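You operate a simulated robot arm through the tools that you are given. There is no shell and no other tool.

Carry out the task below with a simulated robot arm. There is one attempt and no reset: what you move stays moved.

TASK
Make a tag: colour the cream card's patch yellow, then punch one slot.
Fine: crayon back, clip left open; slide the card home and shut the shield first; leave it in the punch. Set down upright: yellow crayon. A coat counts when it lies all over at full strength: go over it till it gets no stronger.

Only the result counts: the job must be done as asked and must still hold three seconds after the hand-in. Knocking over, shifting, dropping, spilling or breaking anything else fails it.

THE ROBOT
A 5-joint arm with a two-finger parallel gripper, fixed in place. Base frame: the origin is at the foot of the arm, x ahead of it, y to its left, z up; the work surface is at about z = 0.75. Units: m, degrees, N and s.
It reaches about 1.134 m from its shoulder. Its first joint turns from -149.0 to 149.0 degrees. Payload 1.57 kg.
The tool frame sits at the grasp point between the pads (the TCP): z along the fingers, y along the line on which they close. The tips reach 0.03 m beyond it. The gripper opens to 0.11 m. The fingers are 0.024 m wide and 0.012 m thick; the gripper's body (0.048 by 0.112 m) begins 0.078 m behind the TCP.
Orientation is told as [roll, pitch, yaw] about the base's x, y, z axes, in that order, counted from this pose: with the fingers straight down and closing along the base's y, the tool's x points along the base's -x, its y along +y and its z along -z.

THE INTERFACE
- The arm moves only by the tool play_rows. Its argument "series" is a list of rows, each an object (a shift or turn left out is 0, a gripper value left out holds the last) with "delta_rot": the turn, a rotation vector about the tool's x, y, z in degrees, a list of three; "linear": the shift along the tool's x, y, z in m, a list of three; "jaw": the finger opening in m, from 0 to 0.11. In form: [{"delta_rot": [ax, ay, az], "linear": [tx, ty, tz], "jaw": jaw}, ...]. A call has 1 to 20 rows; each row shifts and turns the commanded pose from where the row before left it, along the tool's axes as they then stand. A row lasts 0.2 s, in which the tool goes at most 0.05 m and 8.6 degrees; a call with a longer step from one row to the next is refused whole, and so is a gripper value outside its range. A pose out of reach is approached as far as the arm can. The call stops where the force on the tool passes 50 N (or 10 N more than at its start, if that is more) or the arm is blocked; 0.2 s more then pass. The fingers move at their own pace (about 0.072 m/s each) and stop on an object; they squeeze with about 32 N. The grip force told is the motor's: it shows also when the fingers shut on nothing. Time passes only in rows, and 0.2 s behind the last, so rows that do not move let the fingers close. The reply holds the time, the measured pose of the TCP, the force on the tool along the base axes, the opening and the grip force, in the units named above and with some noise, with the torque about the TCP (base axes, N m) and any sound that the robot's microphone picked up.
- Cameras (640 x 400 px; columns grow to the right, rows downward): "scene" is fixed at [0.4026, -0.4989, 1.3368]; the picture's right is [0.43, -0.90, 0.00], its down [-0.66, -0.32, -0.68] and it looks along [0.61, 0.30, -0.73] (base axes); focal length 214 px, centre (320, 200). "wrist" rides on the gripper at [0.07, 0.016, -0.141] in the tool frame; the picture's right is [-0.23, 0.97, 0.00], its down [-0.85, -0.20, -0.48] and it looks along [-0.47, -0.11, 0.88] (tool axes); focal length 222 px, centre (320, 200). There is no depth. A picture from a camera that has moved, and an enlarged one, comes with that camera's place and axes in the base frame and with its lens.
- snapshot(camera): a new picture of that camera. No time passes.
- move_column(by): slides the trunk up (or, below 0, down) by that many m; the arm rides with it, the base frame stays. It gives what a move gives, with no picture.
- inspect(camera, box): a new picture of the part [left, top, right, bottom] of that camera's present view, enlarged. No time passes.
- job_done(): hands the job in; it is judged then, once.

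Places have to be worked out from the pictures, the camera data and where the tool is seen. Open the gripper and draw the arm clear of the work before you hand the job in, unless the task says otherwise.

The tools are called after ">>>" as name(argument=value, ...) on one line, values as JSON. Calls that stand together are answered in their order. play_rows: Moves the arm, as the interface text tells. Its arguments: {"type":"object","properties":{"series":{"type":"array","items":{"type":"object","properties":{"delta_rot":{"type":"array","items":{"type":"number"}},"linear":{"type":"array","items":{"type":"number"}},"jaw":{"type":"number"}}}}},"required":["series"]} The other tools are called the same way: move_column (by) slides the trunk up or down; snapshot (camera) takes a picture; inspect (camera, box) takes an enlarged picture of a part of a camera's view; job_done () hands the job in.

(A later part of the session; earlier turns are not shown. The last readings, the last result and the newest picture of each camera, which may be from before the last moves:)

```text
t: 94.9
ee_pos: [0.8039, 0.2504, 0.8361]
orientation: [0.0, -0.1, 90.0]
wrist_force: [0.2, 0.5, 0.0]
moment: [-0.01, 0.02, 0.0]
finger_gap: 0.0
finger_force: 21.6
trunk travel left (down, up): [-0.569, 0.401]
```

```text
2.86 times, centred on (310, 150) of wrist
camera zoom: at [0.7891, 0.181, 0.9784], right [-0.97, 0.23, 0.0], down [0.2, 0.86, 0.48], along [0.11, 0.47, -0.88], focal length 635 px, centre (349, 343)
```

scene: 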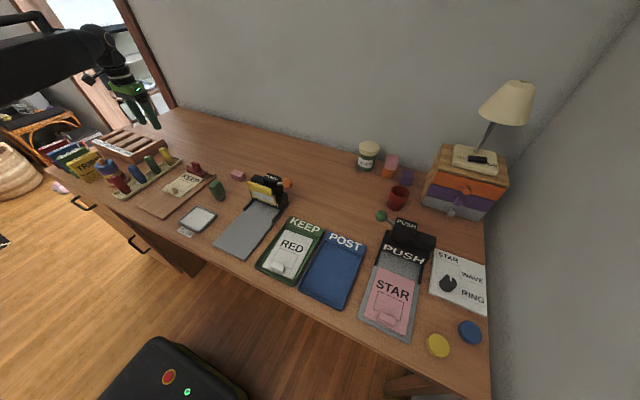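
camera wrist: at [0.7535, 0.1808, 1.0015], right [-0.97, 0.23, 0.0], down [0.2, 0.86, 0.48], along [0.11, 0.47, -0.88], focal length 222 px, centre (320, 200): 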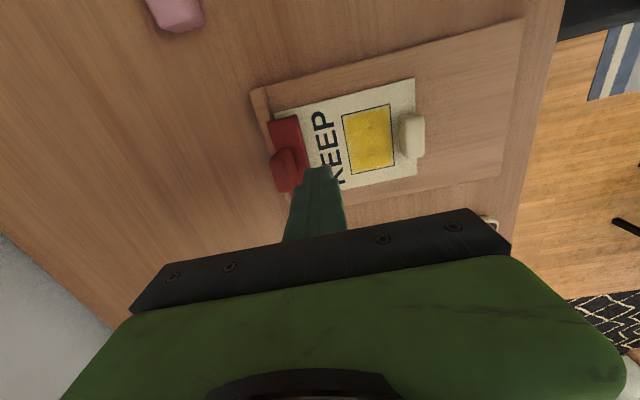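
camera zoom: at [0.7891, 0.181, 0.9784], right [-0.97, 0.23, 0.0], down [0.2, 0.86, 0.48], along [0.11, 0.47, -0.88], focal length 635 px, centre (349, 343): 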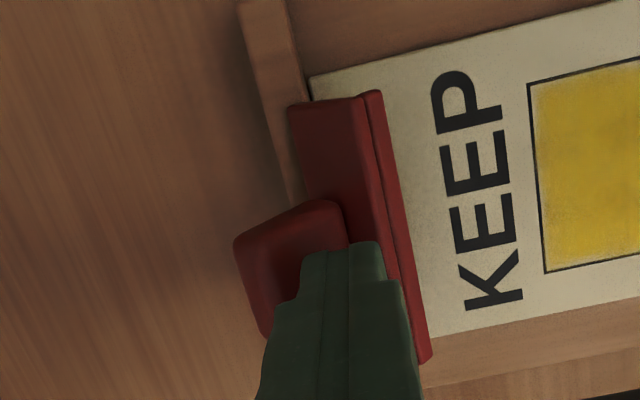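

The clip holds its tilt by itself. I'll push a bit more to see whether it opens further or has reached a stop.

>>> play_rows(series=[{"linear": [0, -0.002, 0]}, {"linear": [0, -0.002, 0]}, {}])

>>> inspect(camera="scene", box=[160, 130, 240, 190])

```text
t: 95.7
ee_pos: [0.8074, 0.251, 0.8365]
orientation: [0.0, 0.0, 89.9]
wrist_force: [0.9, -1.6, 0.5]
moment: [-0.05, -0.04, 0.01]
finger_gap: 0.0
finger_force: 21.5
trunk travel left (down, up): [-0.569, 0.401]
```

```text
6.67 times, centred on (200, 160) of scene
camera zoom: at [0.4026, -0.4989, 1.3368], right [0.43, -0.9, 0.0], down [-0.66, -0.32, -0.68], along [0.61, 0.3, -0.73], focal length 1430 px, centre (1120, 467)
```

zoom: 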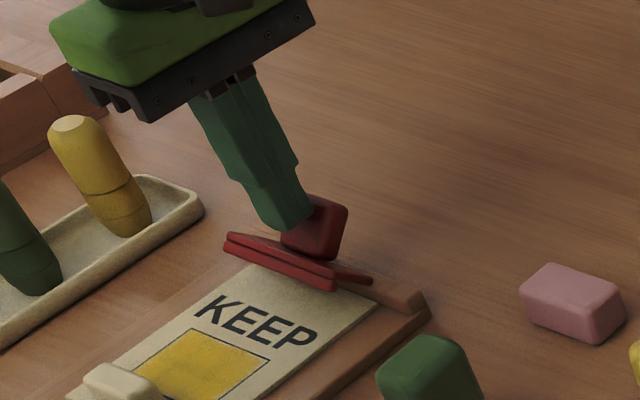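

>>> play_rows(series=[{"linear": [0, -0.002, 0]}, {"linear": [0, -0.002, 0]}, {"linear": [0, -0.002, 0]}, {}])

>>> inspect(camera="scene", box=[160, 130, 240, 190])

```text
t: 96.7
ee_pos: [0.8104, 0.2506, 0.8378]
orientation: [0.2, 0.0, 89.9]
wrist_force: [-24.8, -1.3, 0.7]
moment: [-0.08, 0.73, -0.04]
finger_gap: 0.0
finger_force: 21.7
trunk travel left (down, up): [-0.569, 0.401]
```

```text
6.67 times, centred on (200, 160) of scene
camera zoom: at [0.4026, -0.4989, 1.3368], right [0.43, -0.9, 0.0], down [-0.66, -0.32, -0.68], along [0.61, 0.3, -0.73], focal length 1430 px, centre (1120, 467)
```

zoom: 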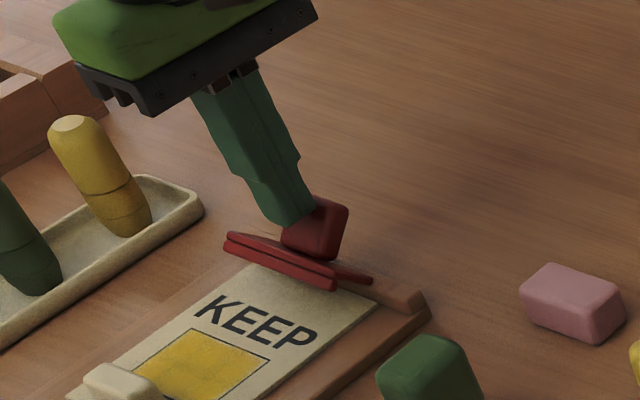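

At 25 N it doesn't move further, so the clip is fully open against its stop, and the board hasn't shifted. I'll back off and raise.

>>> play_rows(series=[{"linear": [0, 0.005, 0]}, {"linear": [0, 0.01, 0]}, {"linear": [0, 0.015, 0]}, {}])

>>> move_column(by=0.1)

>>> inspect(camera="scene", box=[160, 130, 240, 190])

>>> snapshot(camera="wrist")

```text
t: 97.7
ee_pos: [0.7825, 0.2504, 0.8353]
orientation: [0.0, 0.0, 90.0]
wrist_force: [-0.5, 0.6, 0.6]
moment: [-0.01, -0.02, -0.01]
finger_gap: 0.0
finger_force: 21.4
trunk travel left (down, up): [-0.569, 0.401]
```

```text
t: 99.0
ee_pos: [0.7833, 0.2508, 0.9351]
orientation: [0.1, 0.0, 90.0]
wrist_force: [0.1, 0.7, 0.6]
moment: [0.0, 0.06, 0.01]
finger_gap: 0.0001
finger_force: 21.8
trunk travel left (down, up): [-0.669, 0.301]
```

```text
6.67 times, centred on (200, 160) of scene
camera zoom: at [0.4026, -0.4989, 1.3368], right [0.43, -0.9, 0.0], down [-0.66, -0.32, -0.68], along [0.61, 0.3, -0.73], focal length 1430 px, centre (1120, 467)
```

zoom: 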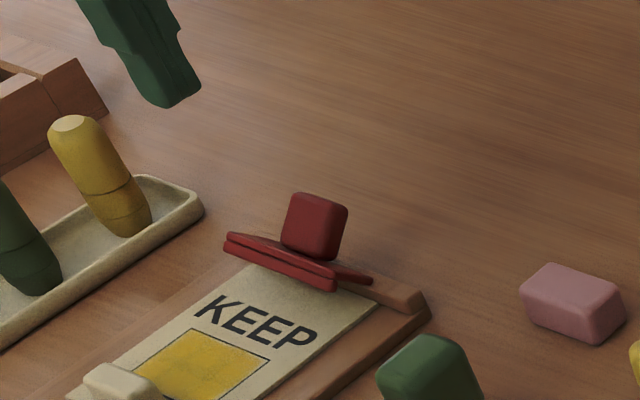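

```text
taken
camera wrist: at [0.7677, 0.1806, 1.0783], right [-0.97, 0.23, 0.0], down [0.2, 0.86, 0.48], along [0.11, 0.47, -0.88], focal length 222 px, centre (320, 200)
```

wrist: 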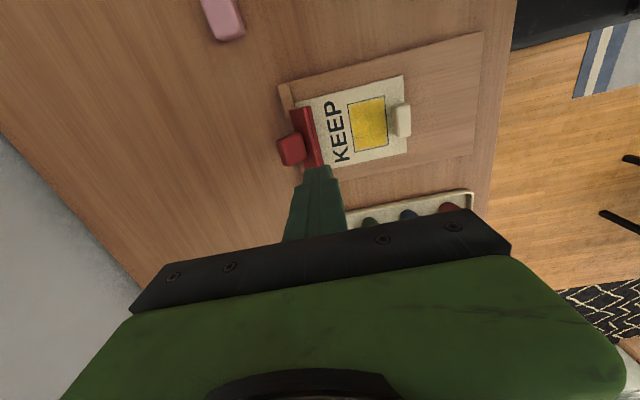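

The clip stays open. Before taking the card, I'll inspect the punch from close by with the empty gripper.

>>> play_rows(series=[{"linear": [0.04, 0.006, 0], "jaw": 0.06}, {"linear": [0.04, 0.006, 0]}, {"linear": [0.04, 0.006, 0]}, {"linear": [0.04, 0.006, 0]}, {"linear": [0.04, 0.006, 0]}, {"linear": [0.04, 0.006, 0]}, {"linear": [0.04, 0.006, 0]}, {"linear": [0.04, 0.006, 0]}, {"linear": [0.04, 0.006, 0]}, {}])

>>> snapshot(camera="wrist")

>>> inspect(camera="scene", box=[210, 160, 310, 270])

```text
t: 101.2
ee_pos: [0.7282, -0.1108, 0.9357]
orientation: [0.0, 0.0, 90.0]
wrist_force: [0.2, -0.7, 0.5]
moment: [0.0, 0.03, 0.01]
finger_gap: 0.0599
finger_force: 0.0
trunk travel left (down, up): [-0.669, 0.301]
```

```text
taken
camera wrist: at [0.714, -0.182, 1.0784], right [-0.97, 0.23, 0.0], down [0.2, 0.86, 0.48], along [0.11, 0.47, -0.88], focal length 222 px, centre (320, 200)
```

wrist: 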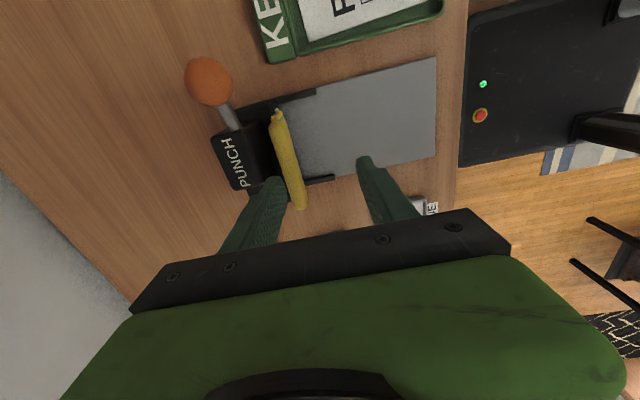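

```text
3.64 times, centred on (260, 215) of scene
camera zoom: at [0.4026, -0.4989, 1.3368], right [0.43, -0.9, 0.0], down [-0.66, -0.32, -0.68], along [0.61, 0.3, -0.73], focal length 780 px, centre (538, 146)
```

zoom: 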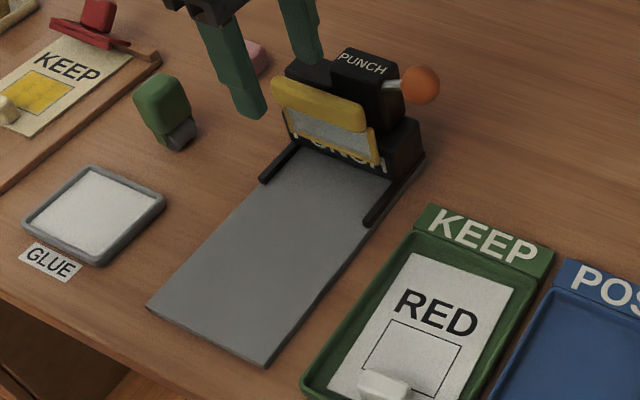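

>>> inspect(camera="scene", box=[240, 165, 300, 215])

>>> inspect(camera="scene", box=[350, 195, 450, 345])

>>> inspect(camera="wrist", box=[170, 50, 350, 220])

```text
8.00 times, centred on (270, 190) of scene
camera zoom: at [0.4026, -0.4989, 1.3368], right [0.43, -0.9, 0.0], down [-0.66, -0.32, -0.68], along [0.61, 0.3, -0.73], focal length 1716 px, centre (720, 280)
```

zoom: 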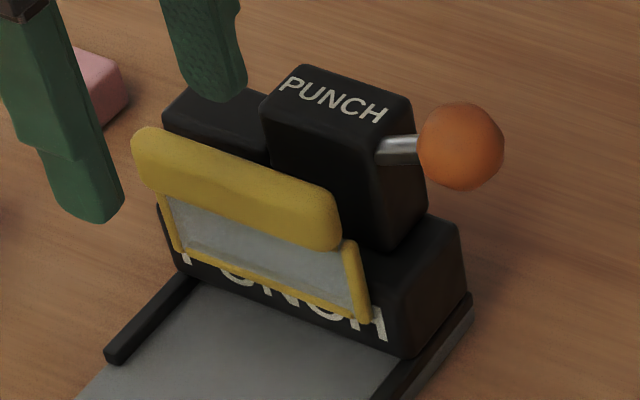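

```text
2.67 times, centred on (400, 270) of scene
camera zoom: at [0.4026, -0.4989, 1.3368], right [0.43, -0.9, 0.0], down [-0.66, -0.32, -0.68], along [0.61, 0.3, -0.73], focal length 572 px, centre (107, 13)
```

zoom: 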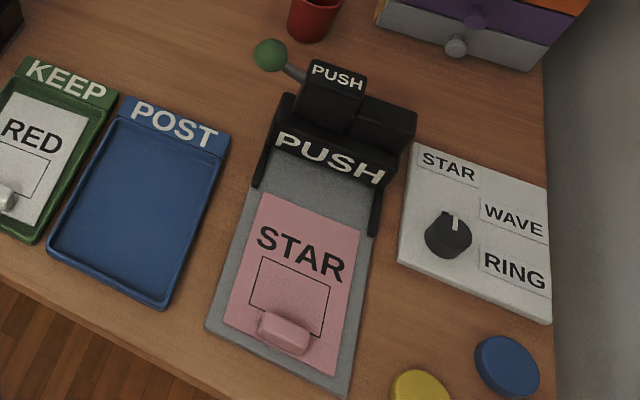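

```text
2.35 times, centred on (260, 135) of wrist
camera zoom: at [0.714, -0.182, 1.0784], right [-0.97, 0.23, 0.0], down [0.2, 0.86, 0.48], along [0.11, 0.47, -0.88], focal length 523 px, centre (461, 353)
```

zoom: 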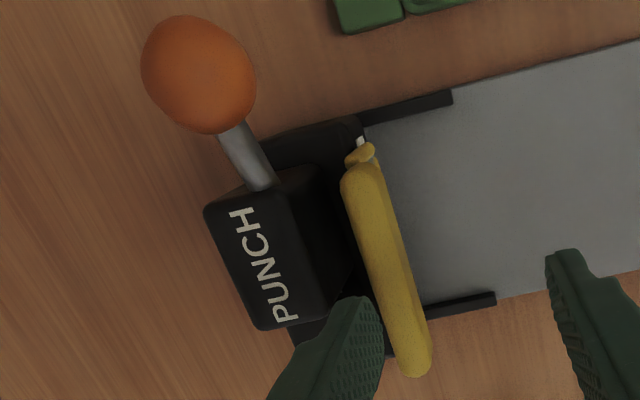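

The punch has a yellow hinged shield standing up and a lever with an orange knob, which I place near (0.80, -0.20, 0.886). I'll raise clear of the lever and look again from the front at yaw 0.

>>> move_column(by=0.06)

>>> play_rows(series=[{"delta_rot": [0, 0, 8.5]}, {"delta_rot": [0, 0, 8.5]}, {"delta_rot": [0, 0, 8.5]}, {"delta_rot": [0, 0, 8.5]}, {"delta_rot": [0, 0, 8.5]}, {"delta_rot": [0, 0, 8.5]}, {"delta_rot": [0, 0, 8.5]}, {"delta_rot": [0, 0, 8.5]}, {"delta_rot": [0, 0, 8.5]}, {"delta_rot": [0, 0, 8.5]}, {"delta_rot": [0, 0, 5]}, {}])

>>> snapshot(camera="wrist")

>>> inspect(camera="wrist", box=[240, 60, 400, 220])

```text
t: 102.2
ee_pos: [0.7289, -0.1116, 0.9963]
orientation: [0.0, 0.0, 90.0]
wrist_force: [0.1, 0.0, -0.7]
moment: [-0.03, 0.03, -0.01]
finger_gap: 0.0601
finger_force: 0.0
trunk travel left (down, up): [-0.729, 0.241]
```

```text
t: 104.8
ee_pos: [0.7288, -0.1123, 0.9964]
orientation: [0.1, -0.1, -0.1]
wrist_force: [0.2, 0.3, 0.3]
moment: [0.02, 0.03, -0.02]
finger_gap: 0.06
finger_force: 0.0
trunk travel left (down, up): [-0.729, 0.241]
```

```text
taken
camera wrist: at [0.6605, -0.0954, 1.1384], right [0.23, 0.97, 0.0], down [0.85, -0.2, 0.48], along [0.47, -0.11, -0.88], focal length 222 px, centre (320, 200)
```

wrist: 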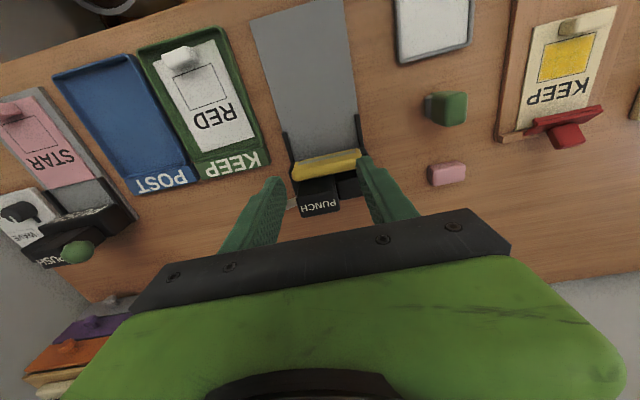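

```text
2.50 times, centred on (320, 140) of wrist
camera zoom: at [0.6605, -0.0954, 1.1384], right [0.23, 0.97, 0.0], down [0.85, -0.2, 0.48], along [0.47, -0.11, -0.88], focal length 555 px, centre (320, 350)
```

zoom: 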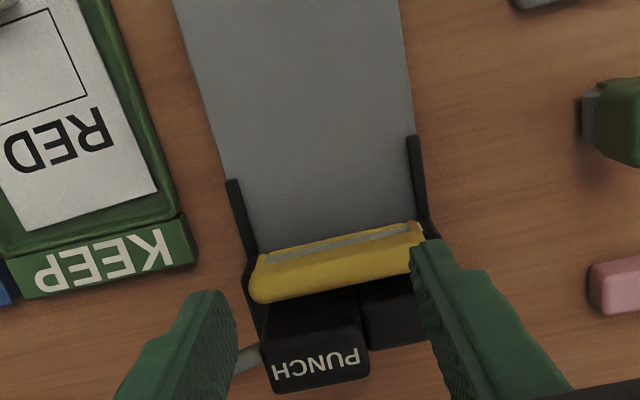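

I'll move a bit further forward and open the fingers wide to see the shield, block and lever layout without occlusion.

>>> play_rows(series=[{"linear": [-0.03, 0.0, 0], "jaw": 0.11}, {"linear": [-0.03, 0.0, 0]}, {}, {}])

>>> inspect(camera="wrist", box=[240, 60, 400, 220])

```text
t: 105.8
ee_pos: [0.7894, -0.1129, 0.9963]
orientation: [0.0, -0.1, 0.0]
wrist_force: [-0.8, 0.1, -0.4]
moment: [0.03, -0.02, -0.01]
finger_gap: 0.11
finger_force: 0.0
trunk travel left (down, up): [-0.729, 0.241]
```

```text
2.50 times, centred on (320, 140) of wrist
camera zoom: at [0.7206, -0.0963, 1.1384], right [0.23, 0.97, 0.0], down [0.85, -0.2, 0.48], along [0.47, -0.11, -0.88], focal length 555 px, centre (320, 350)
```

zoom: 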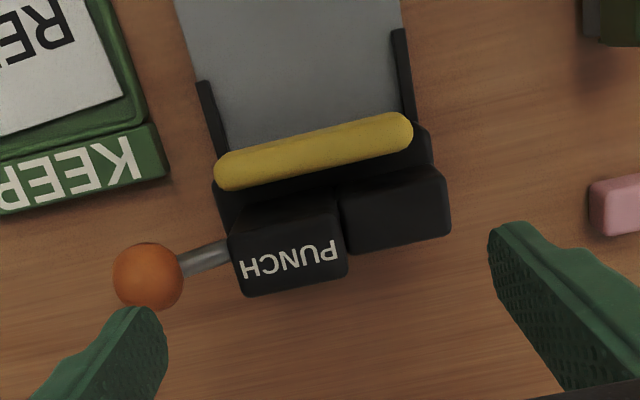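

Now the layout is clear. The shield's yellow bar is at about (0.765, y -0.16..-0.06, z 0.847), leaning over the bed. The lever knob is at about (0.798, -0.20, 0.887) on a rod sloping outward from the tower. Next I'll go and fetch the card.

>>> play_rows(series=[{"linear": [0.012, 0.0398, 0]}, {"linear": [0.012, 0.0398, 0]}, {"linear": [0.012, 0.0398, 0]}, {"linear": [0.012, 0.0398, 0]}, {"linear": [0.012, 0.0398, 0]}, {"linear": [0.012, 0.0398, 0]}, {"linear": [0.012, 0.0398, 0]}, {"linear": [0.012, 0.0398, 0]}, {"linear": [0.012, 0.0398, 0], "jaw": 0.06}, {}])

>>> play_rows(series=[{"delta_rot": [0, 0, -8.5]}, {"delta_rot": [0, 0, -8.5]}, {"delta_rot": [0, 0, -8.5]}, {"delta_rot": [0, 0, -8.5]}, {"delta_rot": [0, 0, -8.5]}, {"delta_rot": [0, 0, -8.5]}, {"delta_rot": [0, 0, -8.5]}, {"delta_rot": [0, 0, -8.5]}, {"delta_rot": [0, 0, -8.5]}, {"delta_rot": [0, 0, -8.5]}, {"delta_rot": [0, 0, -5]}, {}])

>>> snapshot(camera="wrist")

```text
t: 108.0
ee_pos: [0.6814, 0.2471, 0.9948]
orientation: [-0.1, 0.0, 0.1]
wrist_force: [0.8, -0.3, 0.0]
moment: [-0.01, 0.0, -0.01]
finger_gap: 0.0598
finger_force: 0.1
trunk travel left (down, up): [-0.729, 0.241]
```

```text
t: 110.6
ee_pos: [0.6811, 0.2452, 0.9958]
orientation: [0.0, 0.0, 90.0]
wrist_force: [0.0, 0.7, -0.3]
moment: [0.04, -0.02, -0.02]
finger_gap: 0.06
finger_force: 0.0
trunk travel left (down, up): [-0.729, 0.241]
```

```text
taken
camera wrist: at [0.6664, 0.1766, 1.1384], right [-0.97, 0.23, 0.0], down [0.2, 0.86, 0.48], along [0.11, 0.47, -0.88], focal length 222 px, centre (320, 200)
```

wrist: 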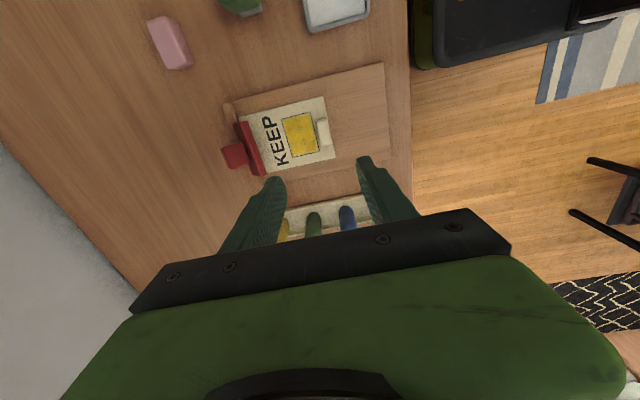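

>>> inspect(camera="wrist", box=[230, 80, 350, 190])

```text
3.64 times, centred on (290, 135) of wrist
camera zoom: at [0.6664, 0.1766, 1.1384], right [-0.97, 0.23, 0.0], down [0.2, 0.86, 0.48], along [0.11, 0.47, -0.88], focal length 808 px, centre (429, 436)
```

zoom: 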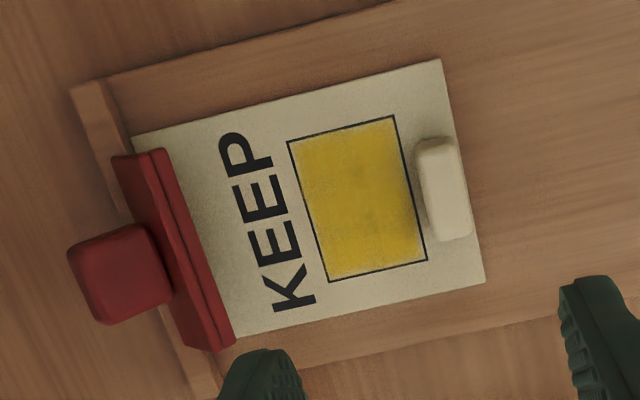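

The card spans x 0.668–0.808 and y≈0.20–0.30, and its knob is centred near (0.678, 0.250), about 17 mm thick in x. I'll align over the knob with the fingers closing along x and start down.

>>> play_rows(series=[{"linear": [-0.0053, 0.0048, 0], "jaw": 0.05}, {}])

>>> move_column(by=-0.16)

>>> snapshot(camera="wrist")

>>> inspect(camera="scene", box=[150, 140, 230, 200])

```text
t: 111.2
ee_pos: [0.6766, 0.2519, 0.9956]
orientation: [0.0, 0.1, 90.0]
wrist_force: [0.0, 0.0, 0.4]
moment: [0.01, 0.01, -0.01]
finger_gap: 0.0499
finger_force: 0.0
trunk travel left (down, up): [-0.729, 0.241]
```

```text
t: 113.0
ee_pos: [0.6771, 0.2507, 0.8367]
orientation: [0.1, 0.0, 90.0]
wrist_force: [-0.1, -0.4, 0.3]
moment: [-0.03, -0.01, 0.02]
finger_gap: 0.0499
finger_force: 0.1
trunk travel left (down, up): [-0.569, 0.401]
```

```text
taken
camera wrist: at [0.6621, 0.1817, 0.9785], right [-0.97, 0.23, 0.0], down [0.2, 0.86, 0.48], along [0.11, 0.47, -0.88], focal length 222 px, centre (320, 200)
```

wrist: 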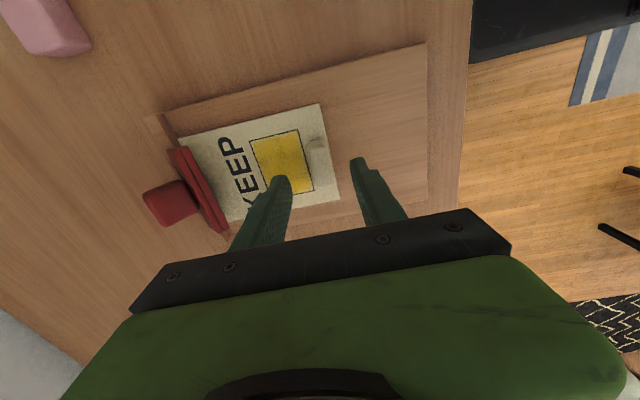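

```text
6.67 times, centred on (190, 170) of scene
camera zoom: at [0.4026, -0.4989, 1.3368], right [0.43, -0.9, 0.0], down [-0.66, -0.32, -0.68], along [0.61, 0.3, -0.73], focal length 1430 px, centre (1187, 400)
```

zoom: 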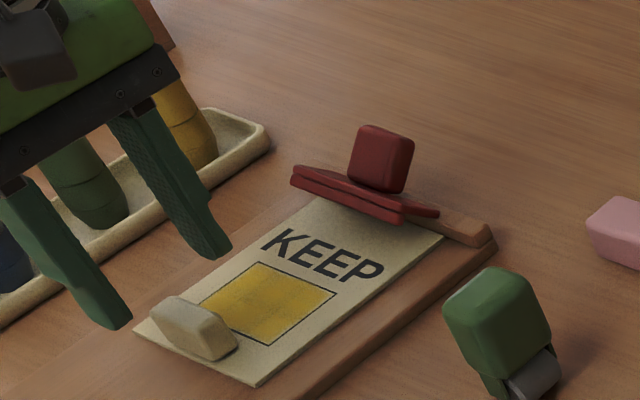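

>>> inspect(camera="wrist", box=[250, 100, 390, 220])

```text
3.33 times, centred on (320, 160) of wrist
camera zoom: at [0.6621, 0.1817, 0.9785], right [-0.97, 0.23, 0.0], down [0.2, 0.86, 0.48], along [0.11, 0.47, -0.88], focal length 740 px, centre (320, 333)
```

zoom: 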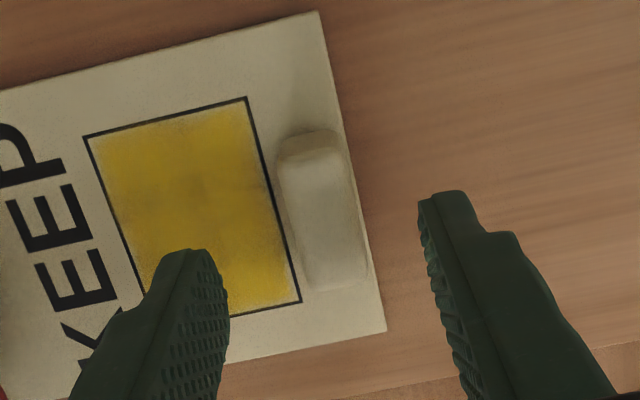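

The knob is centred between the fingers. I'll lower until the tips are near the card surface.

>>> move_column(by=-0.037)

>>> inspect(camera="scene", box=[150, 140, 230, 200])

>>> inspect(camera="wrist", box=[250, 100, 390, 220])

```text
t: 113.8
ee_pos: [0.6768, 0.2518, 0.798]
orientation: [-0.1, -0.1, 90.0]
wrist_force: [0.3, -0.4, -0.5]
moment: [-0.03, -0.02, -0.01]
finger_gap: 0.0501
finger_force: 0.0
trunk travel left (down, up): [-0.532, 0.438]
```

```text
6.67 times, centred on (190, 170) of scene
camera zoom: at [0.4026, -0.4989, 1.3368], right [0.43, -0.9, 0.0], down [-0.66, -0.32, -0.68], along [0.61, 0.3, -0.73], focal length 1430 px, centre (1187, 400)
```

zoom: 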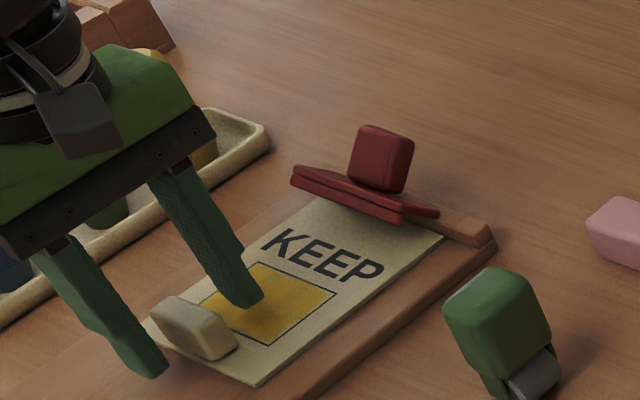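

```text
3.33 times, centred on (320, 160) of wrist
camera zoom: at [0.6621, 0.1817, 0.9414], right [-0.97, 0.23, 0.0], down [0.2, 0.86, 0.48], along [0.11, 0.47, -0.88], focal length 740 px, centre (320, 333)
```

zoom: 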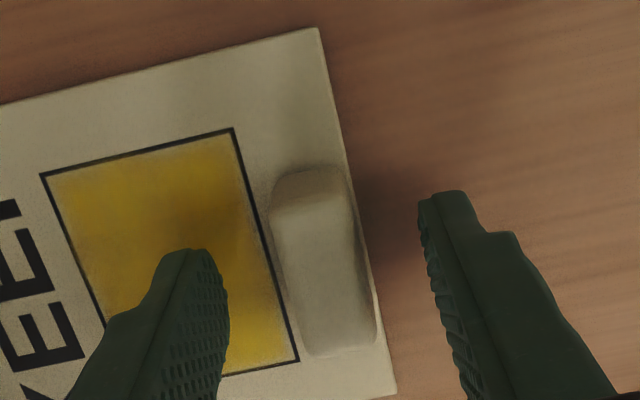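

The tips are near z 0.769 and the knob top is near 0.79, so there is good overlap. I'll close on the knob.

>>> play_rows(series=[{"jaw": 0.03}, {"jaw": 0.0}, {}, {}, {}])

>>> inspect(camera="scene", box=[150, 140, 230, 200])

```text
t: 115.0
ee_pos: [0.677, 0.252, 0.7999]
orientation: [0.0, 0.0, 90.0]
wrist_force: [-7.3, -0.8, 0.2]
moment: [0.01, 0.23, 0.03]
finger_gap: 0.0166
finger_force: 31.6
trunk travel left (down, up): [-0.532, 0.438]
```

```text
6.67 times, centred on (190, 170) of scene
camera zoom: at [0.4026, -0.4989, 1.3368], right [0.43, -0.9, 0.0], down [-0.66, -0.32, -0.68], along [0.61, 0.3, -0.73], focal length 1430 px, centre (1187, 400)
```

zoom: 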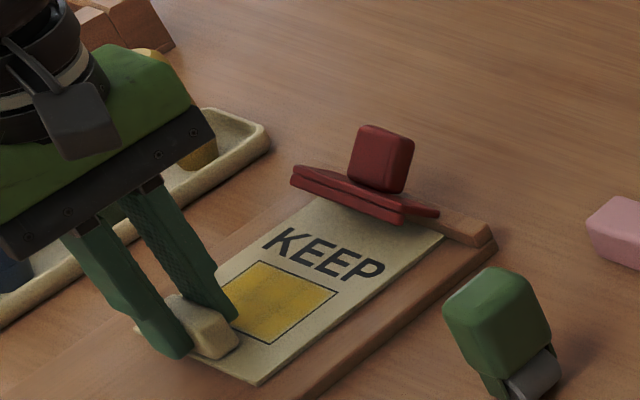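

The knob is held (gap 16.6 mm). I'll pull it back 6 mm to relieve, lift 3 mm, and check that the card moves with it and the board stays.

>>> play_rows(series=[{"linear": [0, 0.003, 0]}, {"linear": [0, 0.003, 0]}, {}])

>>> move_column(by=0.003)

>>> inspect(camera="scene", box=[150, 140, 230, 200])

```text
t: 115.8
ee_pos: [0.6705, 0.2529, 0.7983]
orientation: [-0.1, -0.1, 90.0]
wrist_force: [2.0, -1.0, 0.3]
moment: [0.01, 0.01, -0.02]
finger_gap: 0.0164
finger_force: 31.5
trunk travel left (down, up): [-0.532, 0.438]
```

```text
t: 116.4
ee_pos: [0.6701, 0.2532, 0.8029]
orientation: [-0.1, 0.0, 90.1]
wrist_force: [0.4, 0.0, 0.5]
moment: [-0.04, -0.02, 0.02]
finger_gap: 0.0167
finger_force: 31.3
trunk travel left (down, up): [-0.535, 0.435]
```

```text
6.67 times, centred on (190, 170) of scene
camera zoom: at [0.4026, -0.4989, 1.3368], right [0.43, -0.9, 0.0], down [-0.66, -0.32, -0.68], along [0.61, 0.3, -0.73], focal length 1430 px, centre (1187, 400)
```

zoom: 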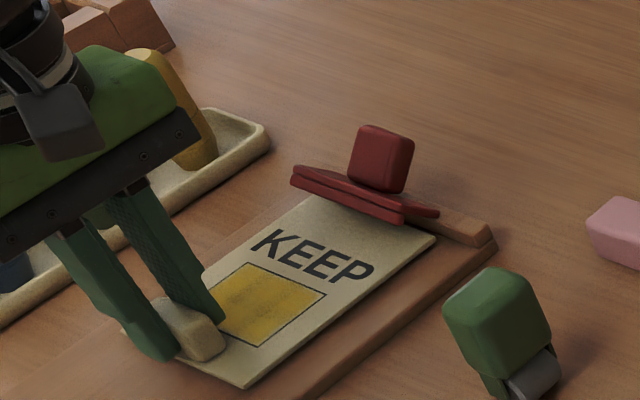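

The card moves with the grip and the board stays put. I'll slide it out from under the clip another 50 mm.

>>> play_rows(series=[{"linear": [0, 0.01, 0]}, {"linear": [0, 0.01, 0]}, {"linear": [0, 0.01, 0]}, {"linear": [0, 0.01, 0]}, {"linear": [0, 0.01, 0]}, {}])

>>> inspect(camera="scene", box=[130, 130, 230, 210])

>>> snapshot(camera="wrist")

```text
t: 117.8
ee_pos: [0.6202, 0.2534, 0.802]
orientation: [-0.1, 0.0, 89.9]
wrist_force: [0.3, -0.7, 0.2]
moment: [-0.01, 0.01, -0.02]
finger_gap: 0.0165
finger_force: 31.9
trunk travel left (down, up): [-0.535, 0.435]
```

```text
5.00 times, centred on (180, 170) of scene
camera zoom: at [0.4026, -0.4989, 1.3368], right [0.43, -0.9, 0.0], down [-0.66, -0.32, -0.68], along [0.61, 0.3, -0.73], focal length 1072 px, centre (1020, 350)
```

zoom: 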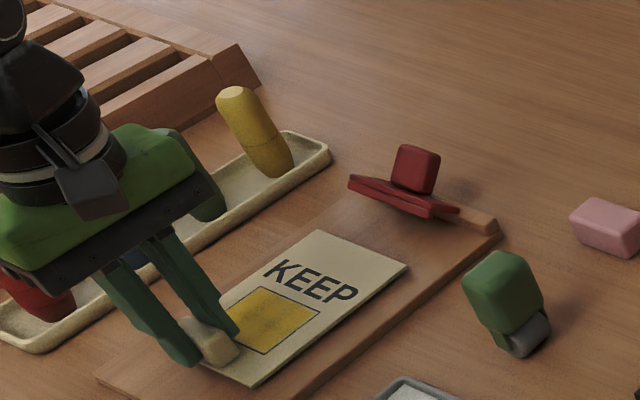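

```text
taken
camera wrist: at [0.6051, 0.1834, 0.9444], right [-0.97, 0.23, 0.0], down [0.2, 0.86, 0.48], along [0.11, 0.47, -0.88], focal length 222 px, centre (320, 200)
```

wrist: 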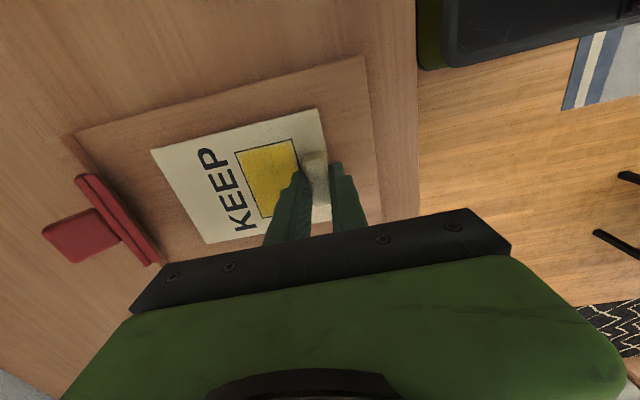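

The card is clear of the clip. I'll lift it 0.12 m and check the hold.

>>> move_column(by=0.12)

>>> snapshot(camera="scene")

>>> snapshot(camera="wrist")

```text
t: 119.3
ee_pos: [0.6206, 0.2531, 0.9226]
orientation: [0.0, 0.0, 90.0]
wrist_force: [0.1, -0.4, -0.9]
moment: [-0.01, -0.04, -0.01]
finger_gap: 0.0164
finger_force: 31.6
trunk travel left (down, up): [-0.655, 0.315]
```

```text
taken
```

scene: 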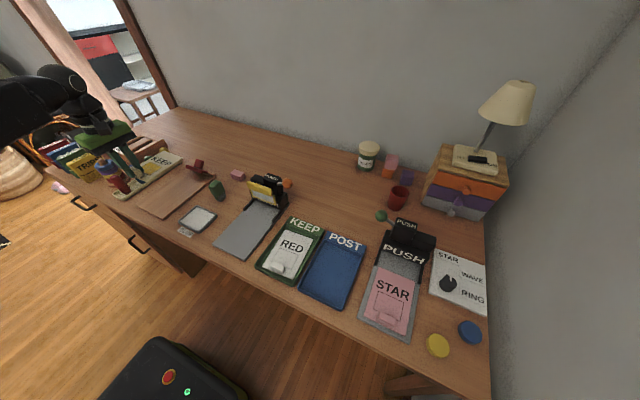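

```text
taken
camera wrist: at [0.6052, 0.1833, 1.0644], right [-0.97, 0.23, 0.0], down [0.2, 0.86, 0.48], along [0.11, 0.47, -0.88], focal length 222 px, centre (320, 200)
```

wrist: 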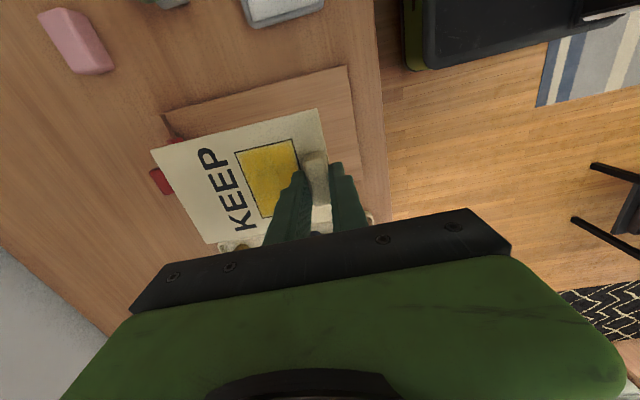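

The card hangs level in the grip. I'll zoom in to measure how it sits relative to the tool.

>>> inspect(camera="wrist", box=[140, 95, 340, 255])

```text
2.50 times, centred on (240, 175) of wrist
camera zoom: at [0.6052, 0.1833, 1.0644], right [-0.97, 0.23, 0.0], down [0.2, 0.86, 0.48], along [0.11, 0.47, -0.88], focal length 555 px, centre (520, 262)
```

zoom: 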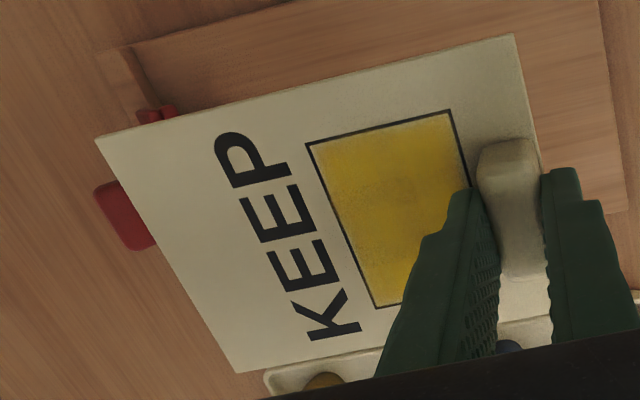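

The card is level and square, with its far edge about 0.133 ahead of the TCP. I'll carry it over to the punch bed, keeping the far edge short of the shield bar.

>>> play_rows(series=[{"linear": [0.03, 0.005, 0]}, {"linear": [0.037, 0.005, 0]}, {"linear": [0.037, 0.005, 0]}, {"linear": [0.037, 0.0045, 0]}, {"linear": [0.037, 0, 0]}, {"linear": [0.037, 0, 0]}, {"linear": [0.037, 0, 0]}, {"linear": [0.037, 0, 0]}, {"linear": [0.037, 0, 0]}, {"linear": [0.0365, 0, 0]}, {}])

>>> snapshot(camera="wrist")

>>> inspect(camera="scene", box=[180, 120, 320, 270])

```text
t: 121.7
ee_pos: [0.6024, -0.1066, 0.923]
orientation: [0.0, -0.1, 90.1]
wrist_force: [-0.2, 0.6, 0.1]
moment: [0.0, -0.01, -0.02]
finger_gap: 0.0166
finger_force: 31.6
trunk travel left (down, up): [-0.655, 0.315]
```

```text
taken
camera wrist: at [0.5882, -0.1773, 1.0644], right [-0.97, 0.23, 0.0], down [0.2, 0.86, 0.48], along [0.11, 0.47, -0.88], focal length 222 px, centre (320, 200)
```

wrist: 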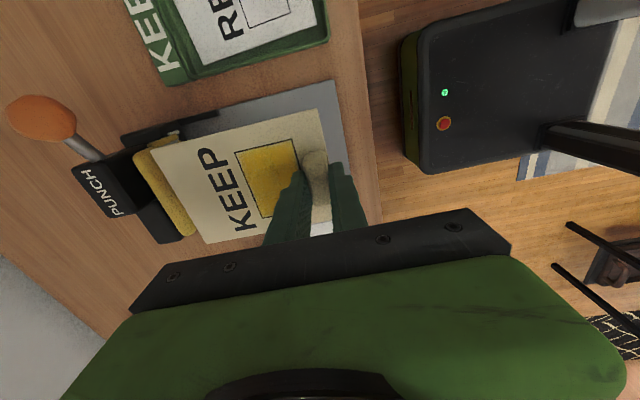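

```text
2.67 times, centred on (250, 195) of scene
camera zoom: at [0.4026, -0.4989, 1.3368], right [0.43, -0.9, 0.0], down [-0.66, -0.32, -0.68], along [0.61, 0.3, -0.73], focal length 572 px, centre (507, 213)
```

zoom: 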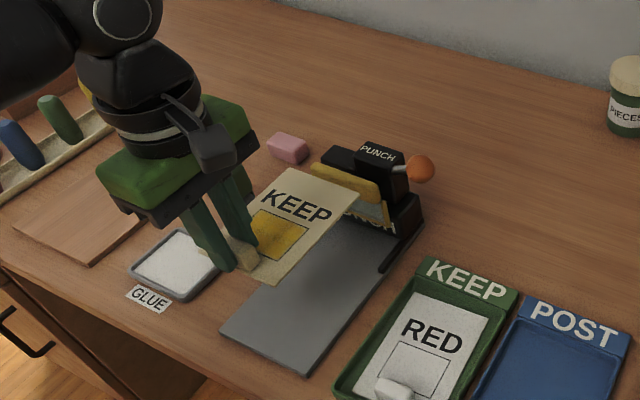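

>>> inspect(camera="wrist", box=[110, 70, 370, 250])

```text
2.22 times, centred on (240, 160) of wrist
camera zoom: at [0.5882, -0.1773, 1.0644], right [-0.97, 0.23, 0.0], down [0.2, 0.86, 0.48], along [0.11, 0.47, -0.88], focal length 494 px, centre (498, 289)
```

zoom: 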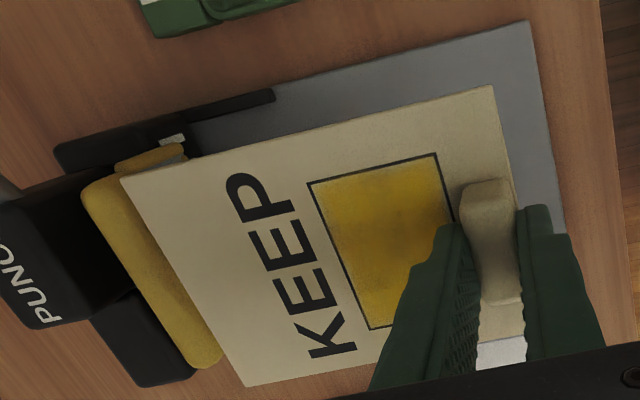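

The bed's rails have inner faces at y≈-0.165 and -0.055, so the centre is -0.110, and the card is about 0.1015 wide. I'll nudge the card to that centreline and back a little, so it comes down just in front of the rails.

>>> play_rows(series=[{"linear": [0.0015, 0.01, 0]}, {"linear": [0.0013, 0.01, 0]}, {}])

>>> move_column(by=-0.1)

>>> snapshot(camera="wrist")

>>> inspect(camera="scene", box=[200, 160, 310, 270])

```text
t: 122.5
ee_pos: [0.5799, -0.1106, 0.9218]
orientation: [0.0, 0.0, 90.0]
wrist_force: [-0.1, -0.4, -0.2]
moment: [-0.02, 0.0, -0.02]
finger_gap: 0.0164
finger_force: 32.2
trunk travel left (down, up): [-0.655, 0.315]
```

```text
t: 123.8
ee_pos: [0.5809, -0.1114, 0.8221]
orientation: [0.0, -0.1, 90.0]
wrist_force: [0.2, 0.0, -0.4]
moment: [-0.02, 0.01, -0.01]
finger_gap: 0.0164
finger_force: 32.1
trunk travel left (down, up): [-0.555, 0.415]
```

```text
taken
camera wrist: at [0.5667, -0.1809, 0.9645], right [-0.97, 0.23, 0.0], down [0.2, 0.86, 0.48], along [0.11, 0.47, -0.88], focal length 222 px, centre (320, 200)
```

wrist: 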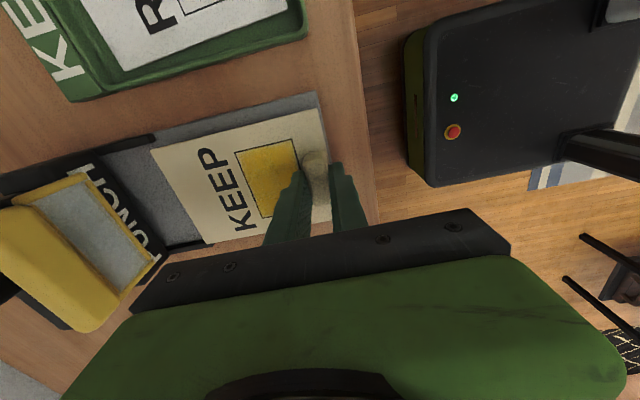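

```text
3.64 times, centred on (255, 215) of scene
camera zoom: at [0.4026, -0.4989, 1.3368], right [0.43, -0.9, 0.0], down [-0.66, -0.32, -0.68], along [0.61, 0.3, -0.73], focal length 780 px, centre (556, 146)
```

zoom: 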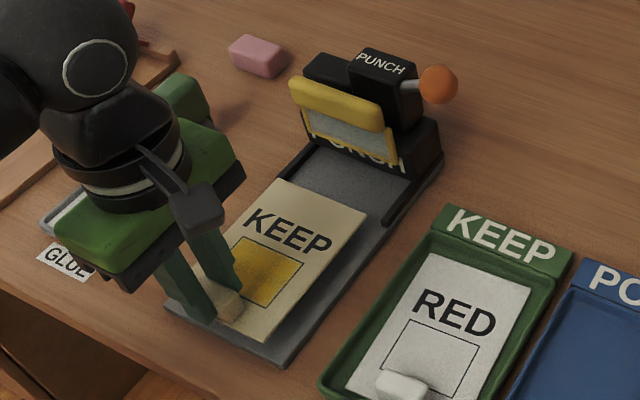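

Aligned over the bed and just in front of the rails. I'll lower in small steps until the card touches.

>>> move_column(by=-0.014)

>>> move_column(by=-0.004)

>>> inspect(camera="scene", box=[200, 160, 310, 270])

```text
t: 124.4
ee_pos: [0.582, -0.111, 0.8081]
orientation: [0.0, 0.0, 89.9]
wrist_force: [0.3, 0.1, 0.1]
moment: [-0.02, 0.0, -0.01]
finger_gap: 0.0165
finger_force: 32.0
trunk travel left (down, up): [-0.541, 0.429]
```

```text
t: 124.9
ee_pos: [0.5811, -0.1106, 0.8039]
orientation: [0.0, 0.0, 90.0]
wrist_force: [-0.8, 0.5, -0.3]
moment: [0.0, -0.01, 0.02]
finger_gap: 0.0163
finger_force: 32.1
trunk travel left (down, up): [-0.537, 0.433]
```

```text
3.64 times, centred on (255, 215) of scene
camera zoom: at [0.4026, -0.4989, 1.3368], right [0.43, -0.9, 0.0], down [-0.66, -0.32, -0.68], along [0.61, 0.3, -0.73], focal length 780 px, centre (556, 146)
```

zoom: 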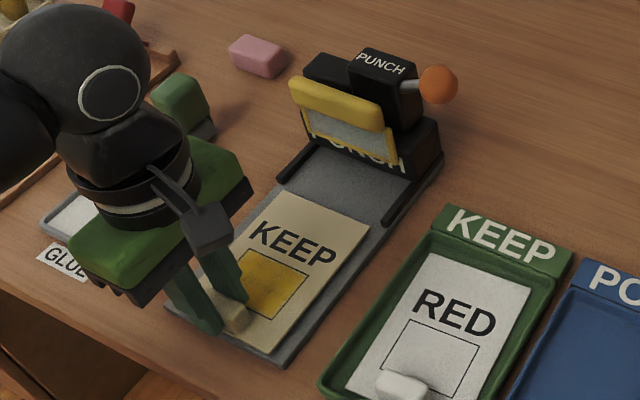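

>>> move_column(by=-0.002)

>>> move_column(by=-0.002)

```text
t: 125.5
ee_pos: [0.5813, -0.1102, 0.8021]
orientation: [-0.1, 0.0, 90.0]
wrist_force: [-0.1, -0.1, 0.2]
moment: [0.02, 0.02, 0.02]
finger_gap: 0.0166
finger_force: 31.9
trunk travel left (down, up): [-0.535, 0.435]
```

```text
t: 126.0
ee_pos: [0.5818, -0.1114, 0.8003]
orientation: [0.0, 0.0, 90.0]
wrist_force: [0.3, 0.3, -0.8]
moment: [0.0, 0.0, 0.02]
finger_gap: 0.0167
finger_force: 31.7
trunk travel left (down, up): [-0.533, 0.437]
```

Still no contact. I'll keep lowering in 1.5 mm steps.

>>> move_column(by=-0.0015)

>>> move_column(by=-0.0015)

>>> inspect(camera="scene", box=[220, 190, 290, 250])

```text
t: 126.5
ee_pos: [0.5807, -0.1115, 0.7983]
orientation: [0.0, 0.0, 89.9]
wrist_force: [0.9, -0.2, 7.6]
moment: [0.0, -0.07, -0.02]
finger_gap: 0.0166
finger_force: 32.0
trunk travel left (down, up): [-0.532, 0.438]
```

```text
t: 127.0
ee_pos: [0.5802, -0.1114, 0.799]
orientation: [0.0, 0.0, 90.0]
wrist_force: [6.9, -0.5, 32.9]
moment: [-0.01, -0.16, -0.02]
finger_gap: 0.0164
finger_force: 32.2
trunk travel left (down, up): [-0.53, 0.44]
```

```text
6.67 times, centred on (255, 220) of scene
camera zoom: at [0.4026, -0.4989, 1.3368], right [0.43, -0.9, 0.0], down [-0.66, -0.32, -0.68], along [0.61, 0.3, -0.73], focal length 1430 px, centre (753, 67)
```

zoom: 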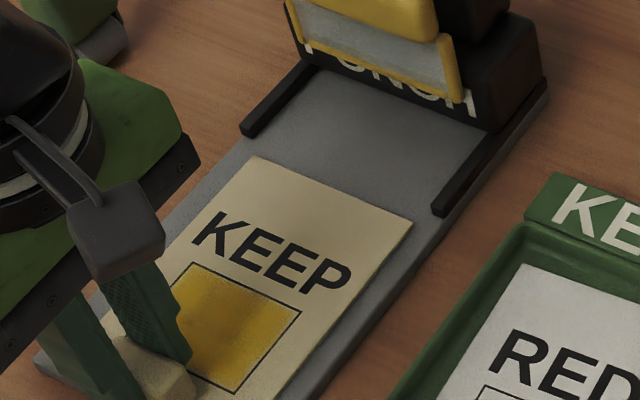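

The card is on the bed, and both rail gaps look balanced at about 5 mm. I'll ease the downforce and slide it toward the punch.

>>> move_column(by=0.0015)

>>> play_rows(series=[{"linear": [0, -0.008, 0]}, {"linear": [0, -0.008, 0]}, {"linear": [0, -0.008, 0]}, {"linear": [0, -0.008, 0]}, {"linear": [0, -0.008, 0]}, {}])

>>> inspect(camera="scene", box=[220, 170, 310, 250])

>>> snapshot(camera="wrist")

```text
t: 127.5
ee_pos: [0.5815, -0.1104, 0.7985]
orientation: [0.0, 0.1, 90.1]
wrist_force: [0.8, 0.5, 9.5]
moment: [-0.05, -0.02, -0.02]
finger_gap: 0.0166
finger_force: 31.6
trunk travel left (down, up): [-0.532, 0.438]
```

```text
t: 128.9
ee_pos: [0.6214, -0.1123, 0.7986]
orientation: [0.0, 0.0, 90.0]
wrist_force: [-0.5, -0.1, 3.1]
moment: [0.02, 0.0, -0.02]
finger_gap: 0.0167
finger_force: 31.9
trunk travel left (down, up): [-0.532, 0.438]
```

```text
5.00 times, centred on (265, 210) of scene
camera zoom: at [0.4026, -0.4989, 1.3368], right [0.43, -0.9, 0.0], down [-0.66, -0.32, -0.68], along [0.61, 0.3, -0.73], focal length 1072 px, centre (595, 150)
```

zoom: 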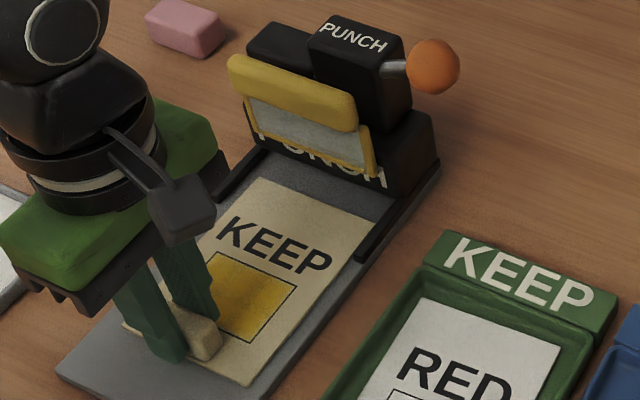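

```text
taken
camera wrist: at [0.607, -0.1819, 0.9411], right [-0.97, 0.23, 0.0], down [0.2, 0.86, 0.48], along [0.11, 0.47, -0.88], focal length 222 px, centre (320, 200)
```

wrist: 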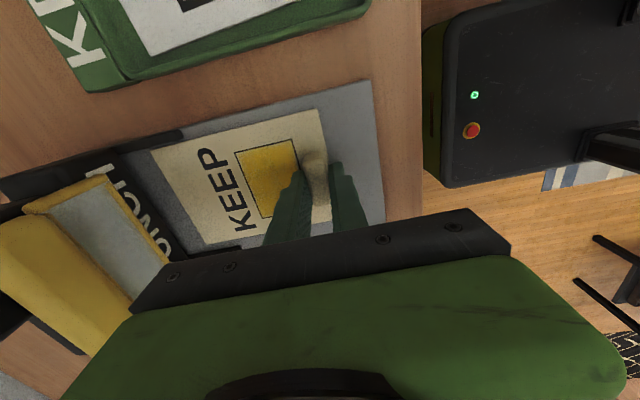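

The card is between the rails. I'll continue in smaller steps, watching for the x-force that marks the home stop.

>>> play_rows(series=[{"linear": [0, -0.005, 0]}, {"linear": [0, -0.005, 0]}, {"linear": [0, -0.005, 0]}, {"linear": [0, -0.005, 0]}, {}])

>>> inspect(camera="scene", box=[220, 170, 310, 250])

```text
t: 130.1
ee_pos: [0.6429, -0.1114, 0.7983]
orientation: [0.0, -0.1, 90.0]
wrist_force: [-0.8, -0.3, 2.2]
moment: [0.03, 0.02, 0.01]
finger_gap: 0.0165
finger_force: 31.4
trunk travel left (down, up): [-0.532, 0.438]
```

```text
5.00 times, centred on (265, 210) of scene
camera zoom: at [0.4026, -0.4989, 1.3368], right [0.43, -0.9, 0.0], down [-0.66, -0.32, -0.68], along [0.61, 0.3, -0.73], focal length 1072 px, centre (595, 150)
```

zoom: 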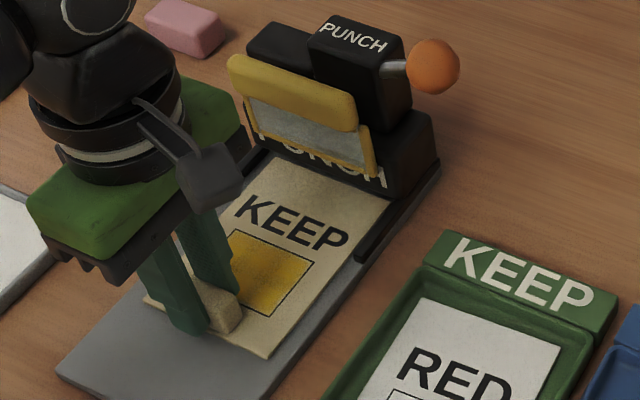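

>>> play_rows(series=[{"linear": [0, -0.003, 0]}, {"linear": [0, -0.003, 0]}, {"linear": [0, -0.003, 0]}, {"linear": [0, -0.003, 0]}, {}])

>>> inspect(camera="scene", box=[220, 170, 310, 250])

```text
t: 131.3
ee_pos: [0.6522, -0.1111, 0.7991]
orientation: [0.0, -0.1, 89.9]
wrist_force: [0.6, -0.7, 1.9]
moment: [-0.06, -0.01, 0.0]
finger_gap: 0.017
finger_force: 32.1
trunk travel left (down, up): [-0.532, 0.438]
```

```text
5.00 times, centred on (265, 210) of scene
camera zoom: at [0.4026, -0.4989, 1.3368], right [0.43, -0.9, 0.0], down [-0.66, -0.32, -0.68], along [0.61, 0.3, -0.73], focal length 1072 px, centre (595, 150)
```

zoom: 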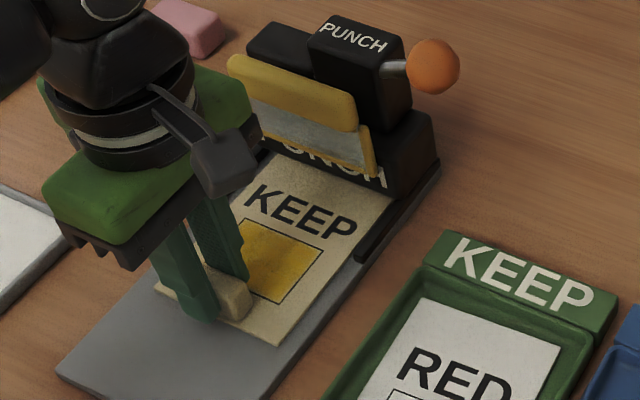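

>>> play_rows(series=[{"linear": [0, -0.003, 0]}, {"linear": [0, -0.003, 0]}, {"linear": [0, -0.003, 0]}, {}])

>>> play_rows(series=[{"linear": [0, -0.002, 0]}, {"linear": [0, -0.002, 0]}, {}])

>>> inspect(camera="scene", box=[220, 170, 310, 250])

```text
t: 132.3
ee_pos: [0.662, -0.1118, 0.7975]
orientation: [0.1, 0.0, 90.0]
wrist_force: [-0.8, 0.4, 1.6]
moment: [-0.02, 0.0, -0.03]
finger_gap: 0.0164
finger_force: 31.5
trunk travel left (down, up): [-0.532, 0.438]
```

```text
t: 133.1
ee_pos: [0.6659, -0.1116, 0.7983]
orientation: [0.0, 0.1, 89.9]
wrist_force: [0.0, 0.0, 0.6]
moment: [0.03, 0.01, 0.01]
finger_gap: 0.0163
finger_force: 31.3
trunk travel left (down, up): [-0.532, 0.438]
```

```text
5.00 times, centred on (265, 210) of scene
camera zoom: at [0.4026, -0.4989, 1.3368], right [0.43, -0.9, 0.0], down [-0.66, -0.32, -0.68], along [0.61, 0.3, -0.73], focal length 1072 px, centre (595, 150)
```

zoom: 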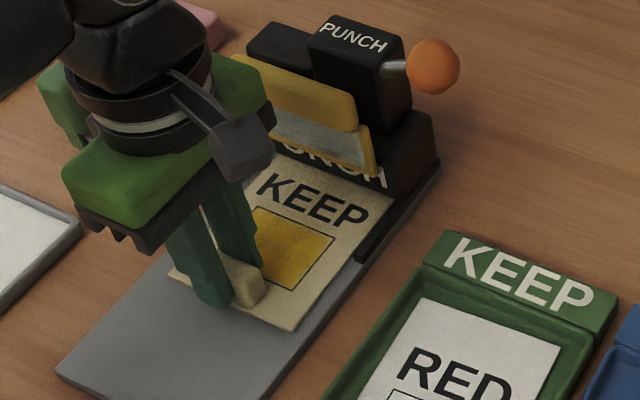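

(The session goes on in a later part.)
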